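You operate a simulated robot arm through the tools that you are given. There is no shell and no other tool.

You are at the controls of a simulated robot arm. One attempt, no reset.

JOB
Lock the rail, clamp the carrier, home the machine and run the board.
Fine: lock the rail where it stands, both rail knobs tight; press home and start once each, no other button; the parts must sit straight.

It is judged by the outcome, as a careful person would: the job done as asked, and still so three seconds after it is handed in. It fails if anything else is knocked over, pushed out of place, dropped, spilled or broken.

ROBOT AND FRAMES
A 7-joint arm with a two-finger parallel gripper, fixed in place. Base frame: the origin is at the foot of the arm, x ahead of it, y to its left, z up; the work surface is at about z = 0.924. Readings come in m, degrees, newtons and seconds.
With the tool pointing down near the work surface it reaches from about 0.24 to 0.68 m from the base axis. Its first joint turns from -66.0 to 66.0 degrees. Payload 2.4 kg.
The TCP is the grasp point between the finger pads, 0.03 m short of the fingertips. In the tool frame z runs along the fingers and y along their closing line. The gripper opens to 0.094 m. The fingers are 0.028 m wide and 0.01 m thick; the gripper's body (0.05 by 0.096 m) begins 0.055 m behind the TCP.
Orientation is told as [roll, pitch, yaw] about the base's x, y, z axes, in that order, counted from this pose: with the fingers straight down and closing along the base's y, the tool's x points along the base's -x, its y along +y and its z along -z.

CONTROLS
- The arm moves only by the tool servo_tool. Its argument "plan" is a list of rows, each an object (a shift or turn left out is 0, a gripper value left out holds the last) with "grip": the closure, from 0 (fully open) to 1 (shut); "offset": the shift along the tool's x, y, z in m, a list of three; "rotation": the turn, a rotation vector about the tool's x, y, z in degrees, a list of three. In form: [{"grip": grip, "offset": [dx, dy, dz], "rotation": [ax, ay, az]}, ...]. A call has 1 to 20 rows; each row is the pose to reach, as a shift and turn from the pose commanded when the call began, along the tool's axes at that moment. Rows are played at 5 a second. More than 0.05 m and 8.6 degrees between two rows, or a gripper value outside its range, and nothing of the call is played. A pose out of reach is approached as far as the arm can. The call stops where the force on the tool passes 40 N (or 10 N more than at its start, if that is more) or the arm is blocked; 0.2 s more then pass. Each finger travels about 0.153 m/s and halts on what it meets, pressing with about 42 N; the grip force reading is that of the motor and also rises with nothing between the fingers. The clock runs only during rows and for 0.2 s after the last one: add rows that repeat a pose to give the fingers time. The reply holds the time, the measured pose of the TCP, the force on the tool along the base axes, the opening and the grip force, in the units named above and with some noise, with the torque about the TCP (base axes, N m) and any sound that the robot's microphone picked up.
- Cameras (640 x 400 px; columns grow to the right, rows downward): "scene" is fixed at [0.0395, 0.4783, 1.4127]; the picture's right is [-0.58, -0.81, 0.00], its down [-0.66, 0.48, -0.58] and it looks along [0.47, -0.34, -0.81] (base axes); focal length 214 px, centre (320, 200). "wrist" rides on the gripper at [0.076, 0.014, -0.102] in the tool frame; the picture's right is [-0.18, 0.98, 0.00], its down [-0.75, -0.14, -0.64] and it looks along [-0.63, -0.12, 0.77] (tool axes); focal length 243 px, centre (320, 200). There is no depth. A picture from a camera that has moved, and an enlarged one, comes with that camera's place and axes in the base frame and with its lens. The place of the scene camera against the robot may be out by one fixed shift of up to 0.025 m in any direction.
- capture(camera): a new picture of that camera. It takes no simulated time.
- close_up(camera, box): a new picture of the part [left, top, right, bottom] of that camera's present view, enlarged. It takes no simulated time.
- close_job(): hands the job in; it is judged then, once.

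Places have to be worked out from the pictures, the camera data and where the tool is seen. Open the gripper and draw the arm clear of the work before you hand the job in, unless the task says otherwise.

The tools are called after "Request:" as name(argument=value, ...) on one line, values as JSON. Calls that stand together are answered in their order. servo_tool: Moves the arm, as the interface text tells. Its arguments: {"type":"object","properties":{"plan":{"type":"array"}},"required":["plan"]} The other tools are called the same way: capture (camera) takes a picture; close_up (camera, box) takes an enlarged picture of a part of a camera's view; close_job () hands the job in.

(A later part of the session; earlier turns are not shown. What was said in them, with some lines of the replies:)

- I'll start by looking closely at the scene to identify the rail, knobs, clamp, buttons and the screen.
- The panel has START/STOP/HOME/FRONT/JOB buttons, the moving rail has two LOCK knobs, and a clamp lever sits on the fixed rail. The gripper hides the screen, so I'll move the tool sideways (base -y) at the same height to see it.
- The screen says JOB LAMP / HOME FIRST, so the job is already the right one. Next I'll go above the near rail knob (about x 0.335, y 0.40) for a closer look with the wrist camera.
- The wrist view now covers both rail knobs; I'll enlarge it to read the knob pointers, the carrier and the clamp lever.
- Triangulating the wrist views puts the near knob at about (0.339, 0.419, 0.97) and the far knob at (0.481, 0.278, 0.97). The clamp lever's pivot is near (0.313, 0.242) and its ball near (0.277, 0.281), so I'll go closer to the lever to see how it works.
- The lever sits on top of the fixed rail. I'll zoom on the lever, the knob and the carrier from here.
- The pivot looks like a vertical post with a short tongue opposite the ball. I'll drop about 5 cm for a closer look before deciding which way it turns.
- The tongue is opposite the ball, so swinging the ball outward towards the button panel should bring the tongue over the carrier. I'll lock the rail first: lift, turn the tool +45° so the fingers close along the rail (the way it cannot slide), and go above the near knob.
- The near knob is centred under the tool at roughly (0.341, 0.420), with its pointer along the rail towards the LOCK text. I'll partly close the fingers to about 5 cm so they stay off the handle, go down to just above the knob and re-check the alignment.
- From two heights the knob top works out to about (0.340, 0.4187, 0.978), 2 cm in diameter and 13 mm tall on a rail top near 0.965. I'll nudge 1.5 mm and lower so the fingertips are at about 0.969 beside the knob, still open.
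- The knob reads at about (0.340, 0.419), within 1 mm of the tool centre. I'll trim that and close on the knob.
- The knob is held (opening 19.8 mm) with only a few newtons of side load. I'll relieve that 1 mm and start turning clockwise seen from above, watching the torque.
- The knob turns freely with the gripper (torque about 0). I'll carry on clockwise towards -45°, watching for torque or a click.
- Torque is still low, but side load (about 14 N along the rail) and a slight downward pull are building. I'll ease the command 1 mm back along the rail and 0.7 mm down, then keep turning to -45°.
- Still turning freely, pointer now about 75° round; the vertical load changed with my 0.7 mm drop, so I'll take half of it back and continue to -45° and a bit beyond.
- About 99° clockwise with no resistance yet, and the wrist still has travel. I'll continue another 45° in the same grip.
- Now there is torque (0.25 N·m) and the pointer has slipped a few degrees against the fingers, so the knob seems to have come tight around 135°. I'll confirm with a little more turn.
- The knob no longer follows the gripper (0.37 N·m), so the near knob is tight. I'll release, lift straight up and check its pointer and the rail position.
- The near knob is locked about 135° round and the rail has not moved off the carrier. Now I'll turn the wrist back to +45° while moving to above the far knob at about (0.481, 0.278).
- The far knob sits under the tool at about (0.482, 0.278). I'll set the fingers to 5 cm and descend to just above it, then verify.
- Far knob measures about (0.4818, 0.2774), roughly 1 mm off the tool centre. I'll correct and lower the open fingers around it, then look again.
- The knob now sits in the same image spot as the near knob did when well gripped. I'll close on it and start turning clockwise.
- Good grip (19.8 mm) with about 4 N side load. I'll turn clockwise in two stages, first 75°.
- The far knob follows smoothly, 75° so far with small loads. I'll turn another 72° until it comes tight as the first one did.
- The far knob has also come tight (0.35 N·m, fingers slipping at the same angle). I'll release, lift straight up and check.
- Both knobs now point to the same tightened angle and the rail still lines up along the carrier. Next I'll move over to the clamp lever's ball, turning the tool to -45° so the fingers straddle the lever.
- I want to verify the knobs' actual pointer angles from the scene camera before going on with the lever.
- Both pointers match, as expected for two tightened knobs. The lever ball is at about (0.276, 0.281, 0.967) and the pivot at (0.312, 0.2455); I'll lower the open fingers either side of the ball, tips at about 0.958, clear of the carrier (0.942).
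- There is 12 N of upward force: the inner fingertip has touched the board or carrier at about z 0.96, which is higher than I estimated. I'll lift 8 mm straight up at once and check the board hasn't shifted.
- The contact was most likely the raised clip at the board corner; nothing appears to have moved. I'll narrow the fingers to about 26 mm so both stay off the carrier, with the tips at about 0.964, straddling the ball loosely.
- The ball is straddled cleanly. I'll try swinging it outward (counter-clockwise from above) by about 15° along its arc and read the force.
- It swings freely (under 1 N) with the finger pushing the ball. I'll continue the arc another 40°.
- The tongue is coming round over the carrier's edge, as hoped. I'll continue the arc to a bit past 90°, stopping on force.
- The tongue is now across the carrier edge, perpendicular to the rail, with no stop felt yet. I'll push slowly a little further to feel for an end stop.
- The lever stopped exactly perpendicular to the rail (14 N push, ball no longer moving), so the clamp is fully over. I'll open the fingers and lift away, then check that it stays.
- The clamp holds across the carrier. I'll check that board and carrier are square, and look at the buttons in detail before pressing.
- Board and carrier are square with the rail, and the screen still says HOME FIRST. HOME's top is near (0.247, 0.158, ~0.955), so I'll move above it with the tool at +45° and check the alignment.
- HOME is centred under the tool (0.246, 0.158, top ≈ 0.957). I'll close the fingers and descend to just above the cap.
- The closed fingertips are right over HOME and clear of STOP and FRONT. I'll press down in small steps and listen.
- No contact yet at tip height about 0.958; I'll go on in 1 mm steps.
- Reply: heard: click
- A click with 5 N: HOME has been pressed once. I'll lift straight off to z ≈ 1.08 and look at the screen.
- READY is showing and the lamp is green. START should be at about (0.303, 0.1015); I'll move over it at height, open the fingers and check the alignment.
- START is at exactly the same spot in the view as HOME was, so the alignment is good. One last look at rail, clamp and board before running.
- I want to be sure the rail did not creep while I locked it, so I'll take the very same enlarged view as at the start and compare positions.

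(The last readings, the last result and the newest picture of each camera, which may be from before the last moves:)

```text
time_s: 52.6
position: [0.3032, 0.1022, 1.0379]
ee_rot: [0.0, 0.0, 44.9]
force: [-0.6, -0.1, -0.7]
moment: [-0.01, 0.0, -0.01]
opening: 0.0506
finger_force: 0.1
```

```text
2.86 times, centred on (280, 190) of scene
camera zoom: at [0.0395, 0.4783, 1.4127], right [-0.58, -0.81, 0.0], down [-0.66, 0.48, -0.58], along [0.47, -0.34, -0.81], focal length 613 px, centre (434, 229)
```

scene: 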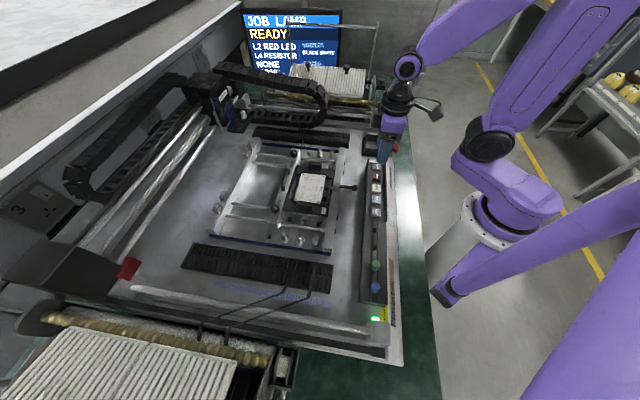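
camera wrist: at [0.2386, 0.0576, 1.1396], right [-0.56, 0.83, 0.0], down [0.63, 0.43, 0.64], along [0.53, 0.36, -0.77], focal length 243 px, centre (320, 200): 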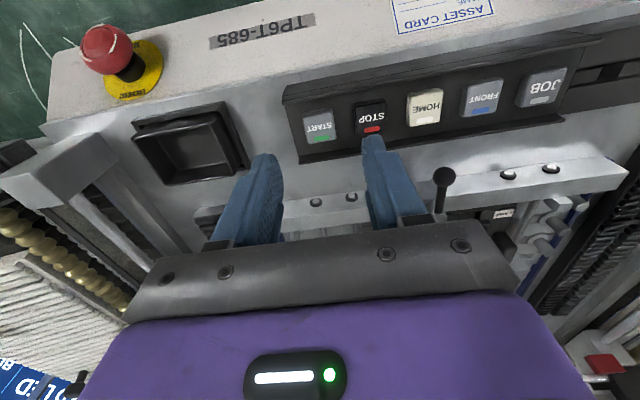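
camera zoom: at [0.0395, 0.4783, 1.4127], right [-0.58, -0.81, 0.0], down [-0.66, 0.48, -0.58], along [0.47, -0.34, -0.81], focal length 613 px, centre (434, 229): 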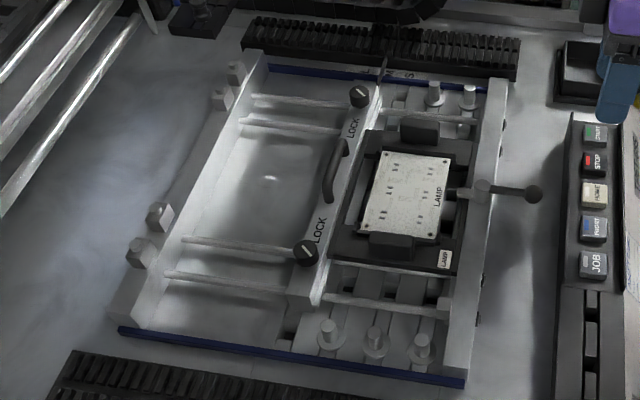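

The rail may have crept a millimetre or two. I'll take more identical enlarged views to measure it against the pictures from before I touched it.

Request:
close_up(camera="scene", box=[255, 140, 350, 220])

Request:
close_up(camera="scene", box=[270, 130, 310, 160])

Request:
close_up(camera="scene", box=[265, 195, 305, 225])

```text
5.00 times, centred on (302, 180) of scene
camera zoom: at [0.0395, 0.4783, 1.4127], right [-0.58, -0.81, 0.0], down [-0.66, 0.48, -0.58], along [0.47, -0.34, -0.81], focal length 1072 px, centre (408, 300)
```

zoom: 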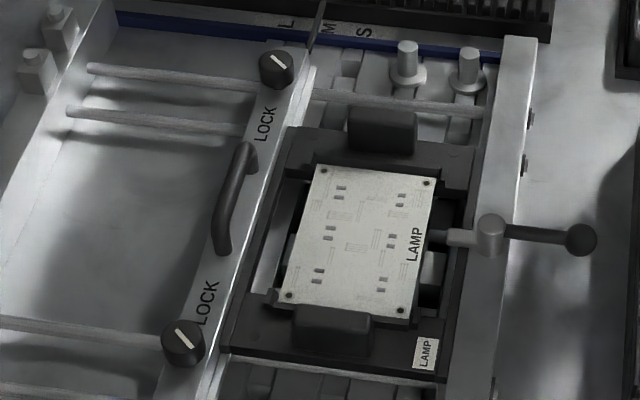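

```text
13.33 times, centred on (290, 145) of scene
camera zoom: at [0.0395, 0.4783, 1.4127], right [-0.58, -0.81, 0.0], down [-0.66, 0.48, -0.58], along [0.47, -0.34, -0.81], focal length 2860 px, centre (720, 933)
```

zoom: 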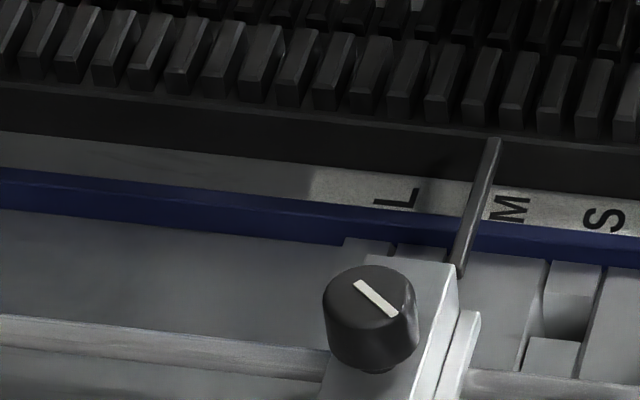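

```text
13.33 times, centred on (285, 210) of scene
camera zoom: at [0.0395, 0.4783, 1.4127], right [-0.58, -0.81, 0.0], down [-0.66, 0.48, -0.58], along [0.47, -0.34, -0.81], focal length 2860 px, centre (787, 67)
```

zoom: 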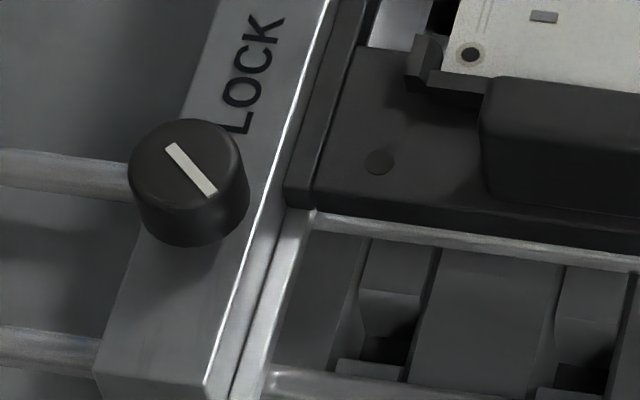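

To settle whether the rail moved, I'll fly back (high) to exactly the pose from which I first photographed the near knob from close up, and compare that wrist picture directly. No contact is involved.

Request:
servo_tool(plan=[{"grip": 0.46, "offset": [0, 0, -0.025]}, {"offset": [0, 0, -0.05]}, {"offset": [-0.035, 0.028, -0.05]}, {"offset": [-0.07, 0.056, -0.05]}, {"offset": [-0.105, 0.084, -0.05]}, {"offset": [-0.14, 0.112, -0.05]}, {"offset": [-0.175, 0.14, -0.05]}, {"offset": [-0.21, 0.168, -0.05]}, {"offset": [-0.24, 0.192, -0.05]}, {"offset": [-0.24995, 0.19918, -0.025]}, {"offset": [-0.24995, 0.19918, 0.0]}, {"offset": [-0.24995, 0.19918, 0.0192]}, {"offset": [-0.24995, 0.19918, 0.0192]}, {"offset": [-0.24995, 0.19918, 0.0192]}])

Request:
close_up(camera="wrist", box=[260, 80, 400, 200])

Request:
capture(camera="wrist")

```text
time_s: 55.6
position: [0.3386, 0.42, 1.018]
ee_rot: [0.0, 0.0, 45.0]
force: [0.9, -0.6, 0.3]
moment: [-0.01, -0.01, 0.0]
opening: 0.051
finger_force: 0.0
```

```text
3.33 times, centred on (330, 140) of wrist
camera zoom: at [0.2741, 0.3754, 1.1211], right [-0.56, 0.83, 0.0], down [0.63, 0.43, 0.64], along [0.53, 0.36, -0.77], focal length 809 px, centre (287, 400)
```

zoom: 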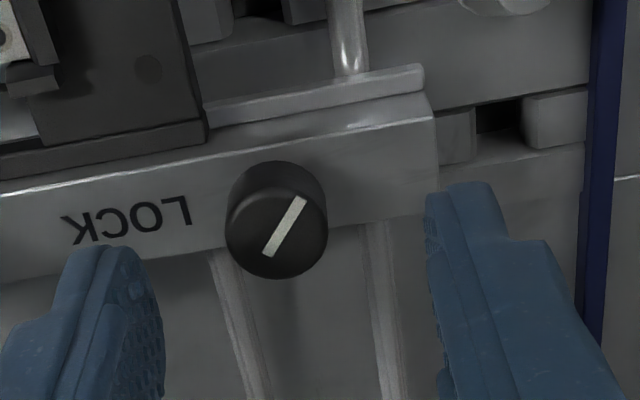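

```text
taken
camera wrist: at [0.2741, 0.3754, 1.1211], right [-0.56, 0.83, 0.0], down [0.63, 0.43, 0.64], along [0.53, 0.36, -0.77], focal length 243 px, centre (320, 200)
```

wrist: 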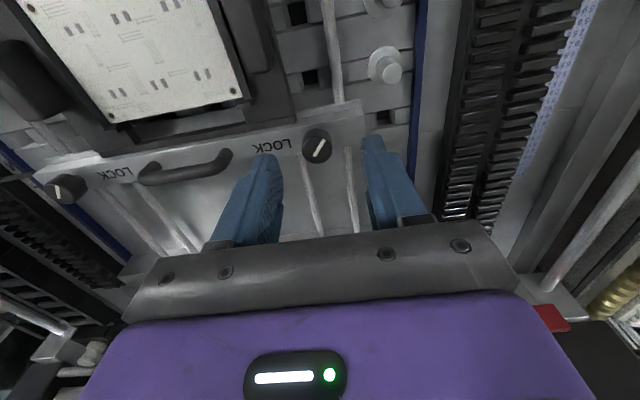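

Compared with the earlier picture the rail appears about 1.5–2 mm nearer the fixed rail, i.e. snug against the carrier, and still at its M mark. I'll check the carrier-to-rail gap along its length for straightness.

Request:
close_up(camera="wrist", box=[60, 60, 220, 170])

Request:
close_up(camera="wrist", box=[200, 60, 340, 170])

Request:
close_up(camera="scene", box=[285, 145, 335, 185])

Request:
close_up(camera="scene", box=[285, 180, 335, 220])

```text
3.64 times, centred on (140, 115) of wrist
camera zoom: at [0.2741, 0.3754, 1.1211], right [-0.56, 0.83, 0.0], down [0.63, 0.43, 0.64], along [0.53, 0.36, -0.77], focal length 882 px, centre (974, 509)
```

zoom: 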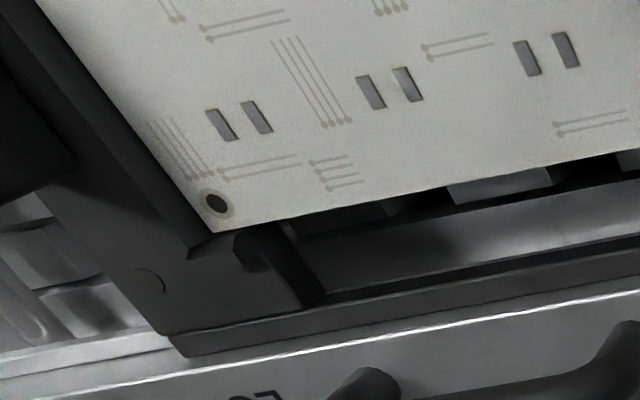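

```text
3.64 times, centred on (270, 115) of wrist
camera zoom: at [0.2741, 0.3754, 1.1211], right [-0.56, 0.83, 0.0], down [0.63, 0.43, 0.64], along [0.53, 0.36, -0.77], focal length 882 px, centre (502, 509)
```

zoom: 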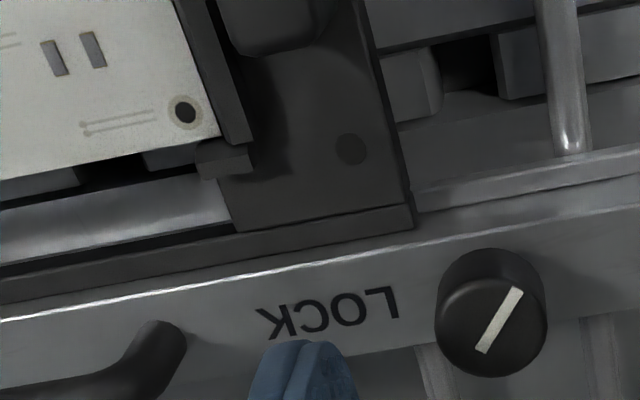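

```text
10.00 times, centred on (310, 165) of scene
camera zoom: at [0.0395, 0.4783, 1.4127], right [-0.58, -0.81, 0.0], down [-0.66, 0.48, -0.58], along [0.47, -0.34, -0.81], focal length 2145 px, centre (420, 550)
```

zoom: 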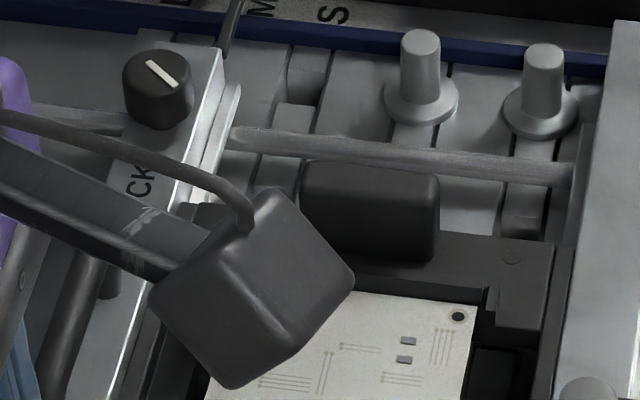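

```text
10.00 times, centred on (310, 200) of scene
camera zoom: at [0.0395, 0.4783, 1.4127], right [-0.58, -0.81, 0.0], down [-0.66, 0.48, -0.58], along [0.47, -0.34, -0.81], focal length 2145 px, centre (420, 200)
```

zoom: 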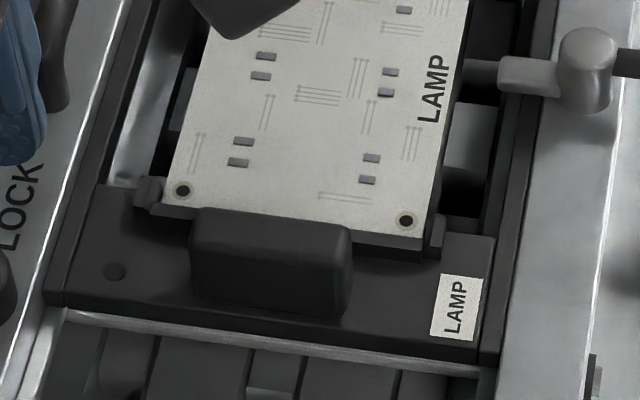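

The carrier is flush and parallel between both rails and the rail stands at its M mark, creep under about 2 mm, so I'll leave it locked. I'll fly back high to the pose over START and close the fingers.

Request:
servo_tool(plan=[{"grip": 0.46, "offset": [0, 0, -0.035]}, {"offset": [0, 0, -0.07]}, {"offset": [0.035, -0.028, -0.07]}, {"offset": [0.07, -0.056, -0.07]}, {"offset": [0.105, -0.084, -0.07]}, {"offset": [0.14, -0.112, -0.07]}, {"offset": [0.175, -0.14, -0.07]}, {"offset": [0.21, -0.168, -0.07]}, {"grip": 0.8, "offset": [0.24, -0.192, -0.07]}, {"grip": 1.0, "offset": [0.24995, -0.19918, -0.045]}, {"grip": 1.0, "offset": [0.24995, -0.19918, -0.0192]}, {"grip": 1.0, "offset": [0.24995, -0.19918, 0.01]}, {"grip": 1.0, "offset": [0.24995, -0.19918, 0.0248]}, {"grip": 1.0, "offset": [0.24995, -0.19918, 0.0248]}])

Request:
capture(camera="wrist")

Request:
close_up(camera="scene", box=[345, 140, 405, 230])

```text
time_s: 58.6
position: [0.3033, 0.102, 0.994]
ee_rot: [-0.1, 0.0, 45.1]
force: [0.6, -0.2, 0.1]
moment: [0.01, 0.01, 0.03]
opening: 0.0001
finger_force: 33.3
```

```text
taken
camera wrist: at [0.2384, 0.0574, 1.0958], right [-0.56, 0.83, 0.0], down [0.63, 0.43, 0.64], along [0.53, 0.36, -0.77], focal length 243 px, centre (320, 200)
```

wrist: 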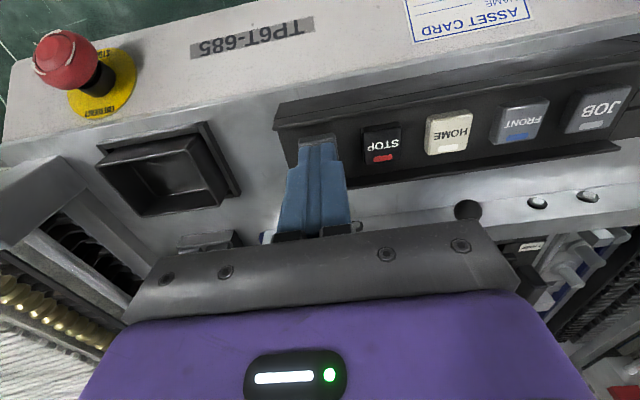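

```text
4.44 times, centred on (375, 185) of scene
camera zoom: at [0.0395, 0.4783, 1.4127], right [-0.58, -0.81, 0.0], down [-0.66, 0.48, -0.58], along [0.47, -0.34, -0.81], focal length 953 px, centre (76, 267)
```

zoom: 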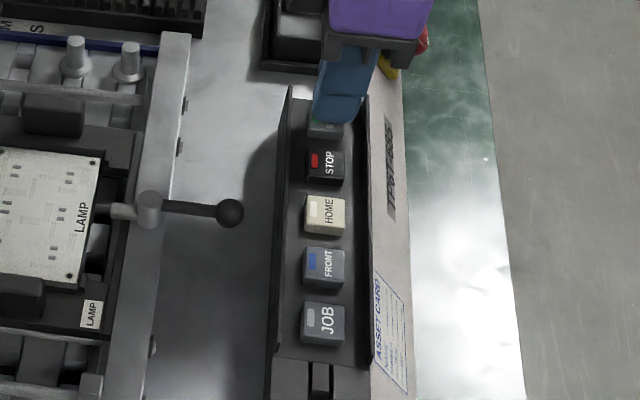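

The closed tips are over START only, at the same pre-press height as for HOME. I'll press by the same 9 mm and lift clear in one go, so the arm is out of the way when the head starts.

Request:
servo_tool(plan=[{"grip": 1.0, "offset": [0, 0, 0.003]}, {"grip": 1.0, "offset": [0, 0, 0.006]}, {"grip": 1.0, "offset": [0, 0, 0.007]}, {"grip": 1.0, "offset": [0, 0, 0.008]}, {"grip": 1.0, "offset": [0, 0, 0.009]}, {"grip": 1.0, "offset": [0, 0, 0.0093]}, {"grip": 1.0, "offset": [0, 0, 0.0093]}, {"grip": 1.0, "offset": [0, 0, -0.01]}, {"grip": 1.0, "offset": [0, 0, -0.05]}, {"grip": 1.0, "offset": [0, 0, -0.09]}, {"grip": 1.0, "offset": [0, 0, -0.13]}])

Request:
capture(camera="scene")

Request:
close_up(camera="scene", box=[230, 0, 350, 75])

```text
time_s: 61.0
position: [0.3024, 0.1007, 1.1255]
ee_rot: [0.0, -0.1, 45.0]
force: [0.3, 0.9, 0.2]
moment: [0.01, -0.01, 0.0]
opening: 0.0002
finger_force: 32.6
heard: click
```

```text
taken
```

scene: 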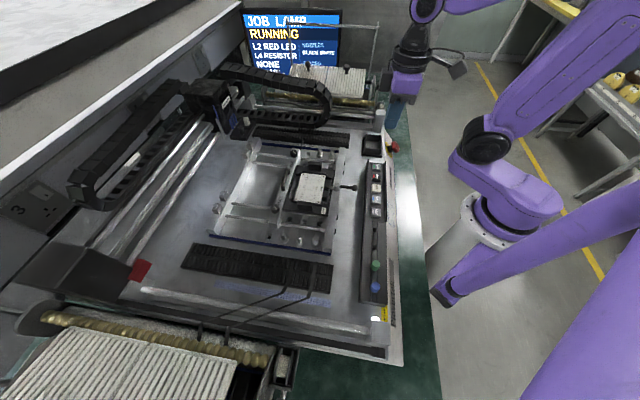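

```text
5.33 times, centred on (290, 38) of scene
camera zoom: at [0.0395, 0.4783, 1.4127], right [-0.58, -0.81, 0.0], down [-0.66, 0.48, -0.58], along [0.47, -0.34, -0.81], focal length 1144 px, centre (480, 1067)
```

zoom: 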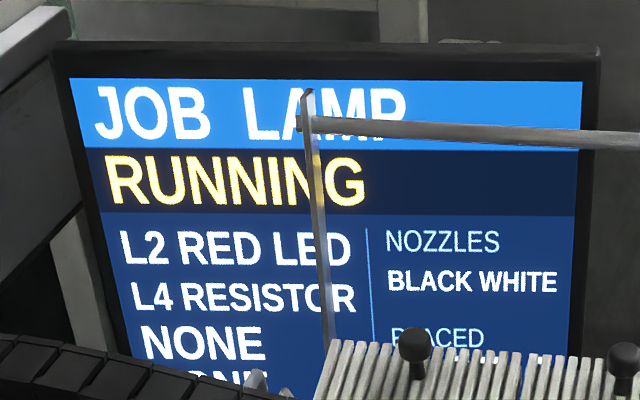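

The START click was heard and the screen shows RUNNING. I'll draw the arm back and out of the machine, open the gripper, and wait while it runs.

Request:
servo_tool(plan=[{"grip": 1.0, "offset": [0.025, -0.008, -0.02]}, {"grip": 0.8, "offset": [0.055, -0.017, -0.04]}, {"grip": 0.5, "offset": [0.08, -0.025, -0.06]}, {"grip": 0.2, "offset": [0.105, -0.033, -0.08]}, {"grip": 0.0, "offset": [0.105, -0.033, -0.08]}, {"grip": 0.0, "offset": [0.105, -0.033, -0.08]}])

Request:
capture(camera="scene")

```text
time_s: 62.4
position: [0.2508, 0.0042, 1.2054]
ee_rot: [0.1, 0.0, 45.1]
force: [0.2, -0.4, 0.0]
moment: [-0.04, 0.02, 0.01]
opening: 0.0941
finger_force: 0.1
```

```text
taken
```

scene: 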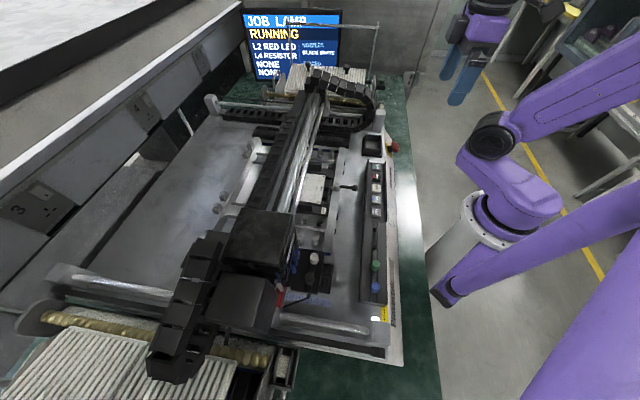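

The gantry is working near the front feeder and my arm is well clear. I'll wait in place for it to proceed.

Request:
servo_tool(plan=[{"grip": 0.0}, {"grip": 0.0}, {"grip": 0.0}, {"grip": 0.0}, {"grip": 0.0}, {"grip": 0.0}, {"grip": 0.0}, {"grip": 0.0}, {"grip": 0.0}, {"grip": 0.0}, {"grip": 0.0}, {"grip": 0.0}, {"grip": 0.0}, {"grip": 0.0}, {"grip": 0.0}, {"grip": 0.0}, {"grip": 0.0}, {"grip": 0.0}, {"grip": 0.0}, {"grip": 0.0}])

Request:
capture(camera="scene")

Request:
close_up(camera="scene", box=[230, 0, 350, 80])

```text
time_s: 66.6
position: [0.2519, 0.0037, 1.2039]
ee_rot: [0.0, -0.1, 45.0]
force: [-0.1, -0.1, 0.0]
moment: [0.02, -0.01, -0.03]
opening: 0.0942
finger_force: 0.0
```

```text
taken
```

scene: 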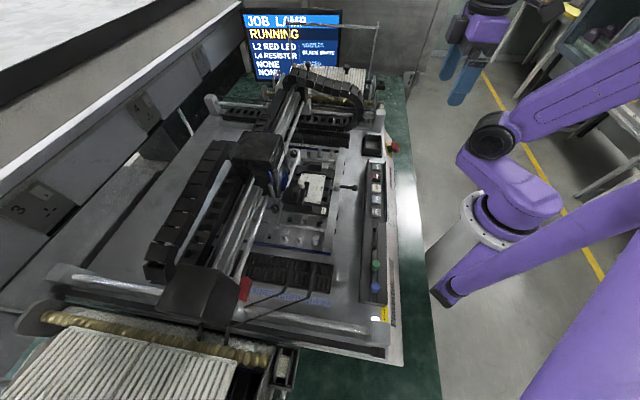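

```text
5.00 times, centred on (290, 40) of scene
camera zoom: at [0.0395, 0.4783, 1.4127], right [-0.58, -0.81, 0.0], down [-0.66, 0.48, -0.58], along [0.47, -0.34, -0.81], focal length 1072 px, centre (470, 1000)
```

zoom: 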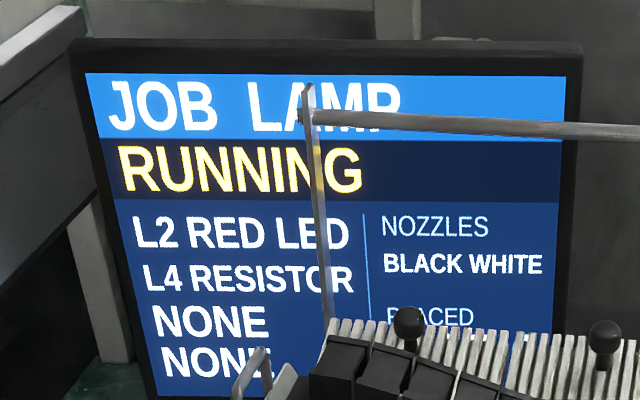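

The head is placing parts on the board and the arm is clear of it. I'll keep waiting.

Request:
servo_tool(plan=[{"grip": 0.0}, {"grip": 0.0}, {"grip": 0.0}, {"grip": 0.0}, {"grip": 0.0}, {"grip": 0.0}, {"grip": 0.0}, {"grip": 0.0}, {"grip": 0.0}, {"grip": 0.0}, {"grip": 0.0}, {"grip": 0.0}, {"grip": 0.0}, {"grip": 0.0}, {"grip": 0.0}, {"grip": 0.0}, {"grip": 0.0}, {"grip": 0.0}, {"grip": 0.0}, {"grip": 0.0}])

Request:
capture(camera="scene")

Request:
close_up(camera="scene", box=[280, 150, 350, 220])

```text
time_s: 70.8
position: [0.2505, 0.003, 1.204]
ee_rot: [0.0, 0.1, 45.0]
force: [0.4, -0.5, -0.3]
moment: [0.01, -0.01, -0.02]
opening: 0.0939
finger_force: 0.2
```

```text
taken
```

scene: 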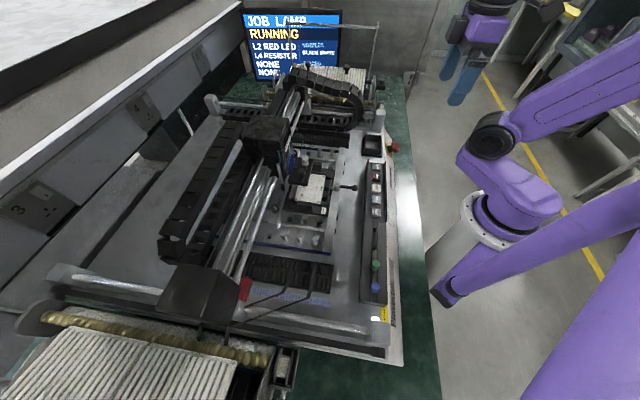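

```text
5.71 times, centred on (315, 185) of scene
camera zoom: at [0.0395, 0.4783, 1.4127], right [-0.58, -0.81, 0.0], down [-0.66, 0.48, -0.58], along [0.47, -0.34, -0.81], focal length 1226 px, centre (349, 286)
```

zoom: 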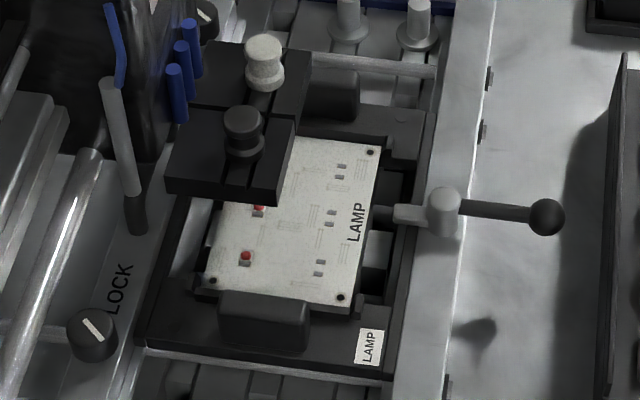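

Red LEDs are going on and look seated on their pads. I'll continue waiting until the run is complete.

Request:
servo_tool(plan=[{"grip": 0.0}, {"grip": 0.0}, {"grip": 0.0}, {"grip": 0.0}, {"grip": 0.0}, {"grip": 0.0}, {"grip": 0.0}, {"grip": 0.0}, {"grip": 0.0}, {"grip": 0.0}, {"grip": 0.0}, {"grip": 0.0}, {"grip": 0.0}, {"grip": 0.0}, {"grip": 0.0}, {"grip": 0.0}, {"grip": 0.0}, {"grip": 0.0}, {"grip": 0.0}, {"grip": 0.0}])

Request:
servo_tool(plan=[{"grip": 0.0}, {"grip": 0.0}, {"grip": 0.0}, {"grip": 0.0}, {"grip": 0.0}, {"grip": 0.0}, {"grip": 0.0}, {"grip": 0.0}, {"grip": 0.0}, {"grip": 0.0}, {"grip": 0.0}, {"grip": 0.0}, {"grip": 0.0}, {"grip": 0.0}, {"grip": 0.0}, {"grip": 0.0}, {"grip": 0.0}, {"grip": 0.0}, {"grip": 0.0}, {"grip": 0.0}])

Request:
capture(camera="scene")

Request:
close_up(camera="scene", box=[230, 0, 350, 80])

```text
time_s: 75.0
position: [0.25, 0.0029, 1.2037]
ee_rot: [-0.1, 0.0, 45.0]
force: [-0.5, -0.6, -0.4]
moment: [0.0, 0.02, 0.03]
opening: 0.0939
finger_force: 0.1
```

```text
time_s: 79.2
position: [0.2525, 0.0041, 1.2038]
ee_rot: [0.0, 0.0, 45.0]
force: [-0.2, -1.0, -0.2]
moment: [-0.01, 0.01, -0.01]
opening: 0.0943
finger_force: 0.1
```

```text
taken
```

scene: 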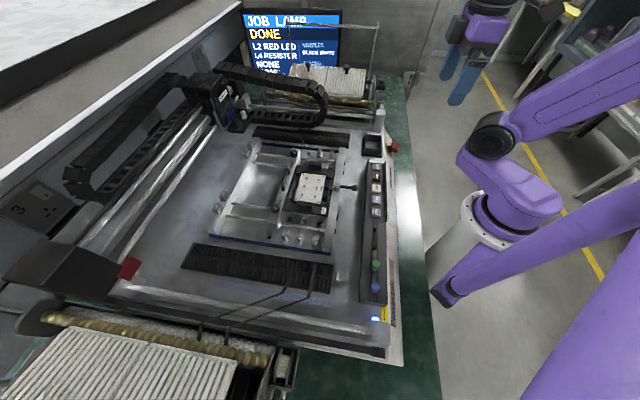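

```text
5.00 times, centred on (290, 40) of scene
camera zoom: at [0.0395, 0.4783, 1.4127], right [-0.58, -0.81, 0.0], down [-0.66, 0.48, -0.58], along [0.47, -0.34, -0.81], focal length 1072 px, centre (470, 1000)
```

zoom: 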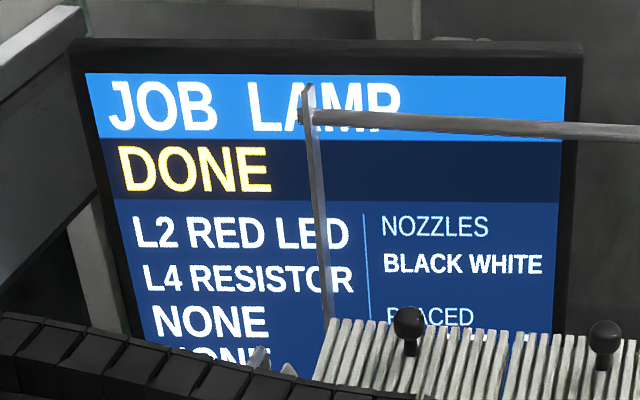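

The screen says DONE and the head has returned to its park position. I'll inspect the placed parts, knobs and clamp.

Request:
close_up(camera="scene", box=[290, 168, 335, 210])

Request:
close_up(camera="scene", box=[260, 140, 370, 220])

```text
9.52 times, centred on (312, 189) of scene
camera zoom: at [0.0395, 0.4783, 1.4127], right [-0.58, -0.81, 0.0], down [-0.66, 0.48, -0.58], along [0.47, -0.34, -0.81], focal length 2043 px, centre (391, 305)
```

zoom: 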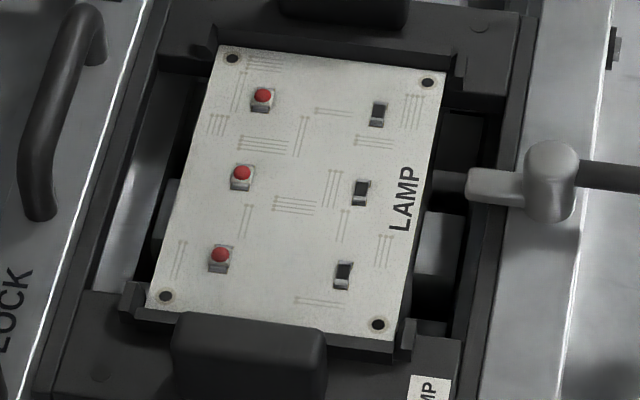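

```text
5.00 times, centred on (315, 180) of scene
camera zoom: at [0.0395, 0.4783, 1.4127], right [-0.58, -0.81, 0.0], down [-0.66, 0.48, -0.58], along [0.47, -0.34, -0.81], focal length 1072 px, centre (345, 300)
```

zoom: 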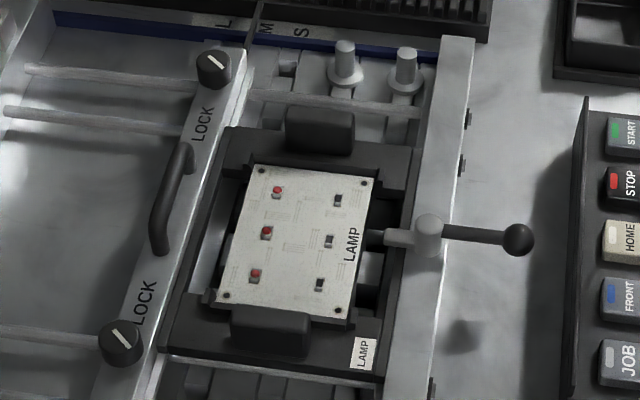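

The board is finished: three red LEDs and three resistors sit straight on their pads. Both knobs are still tight, the clamp is across the carrier, the screen says DONE, and the arm is clear with the gripper open, so I'm handing in.

Request:
close_job()

```text
The job is handed in.
```

The board has been run and the job is handed in. The machine shows DONE, and the three red LEDs and three resistors sit straight on their pads.

- **Rail:** both knobs are turned clockwise until they stopped. The rail crept about 1.5–2 mm towards the carrier while I was locking it. It still stands at its M mark, and I left it there rather than loosen it again.
- **Carrier:** the clamp lever is swung fully over to its stop, and the carrier looks flush and parallel between the rails.
- **Buttons:** HOME and START were each pressed once, with one click heard for each. No other button was touched.
- **Contact:** while lowering onto the clamp lever, a fingertip briefly touched the carrier or board near one corner with about 12 N. I lifted straight off, and the pictures showed nothing out of place.

The arm is clear of the machine with the gripper open.
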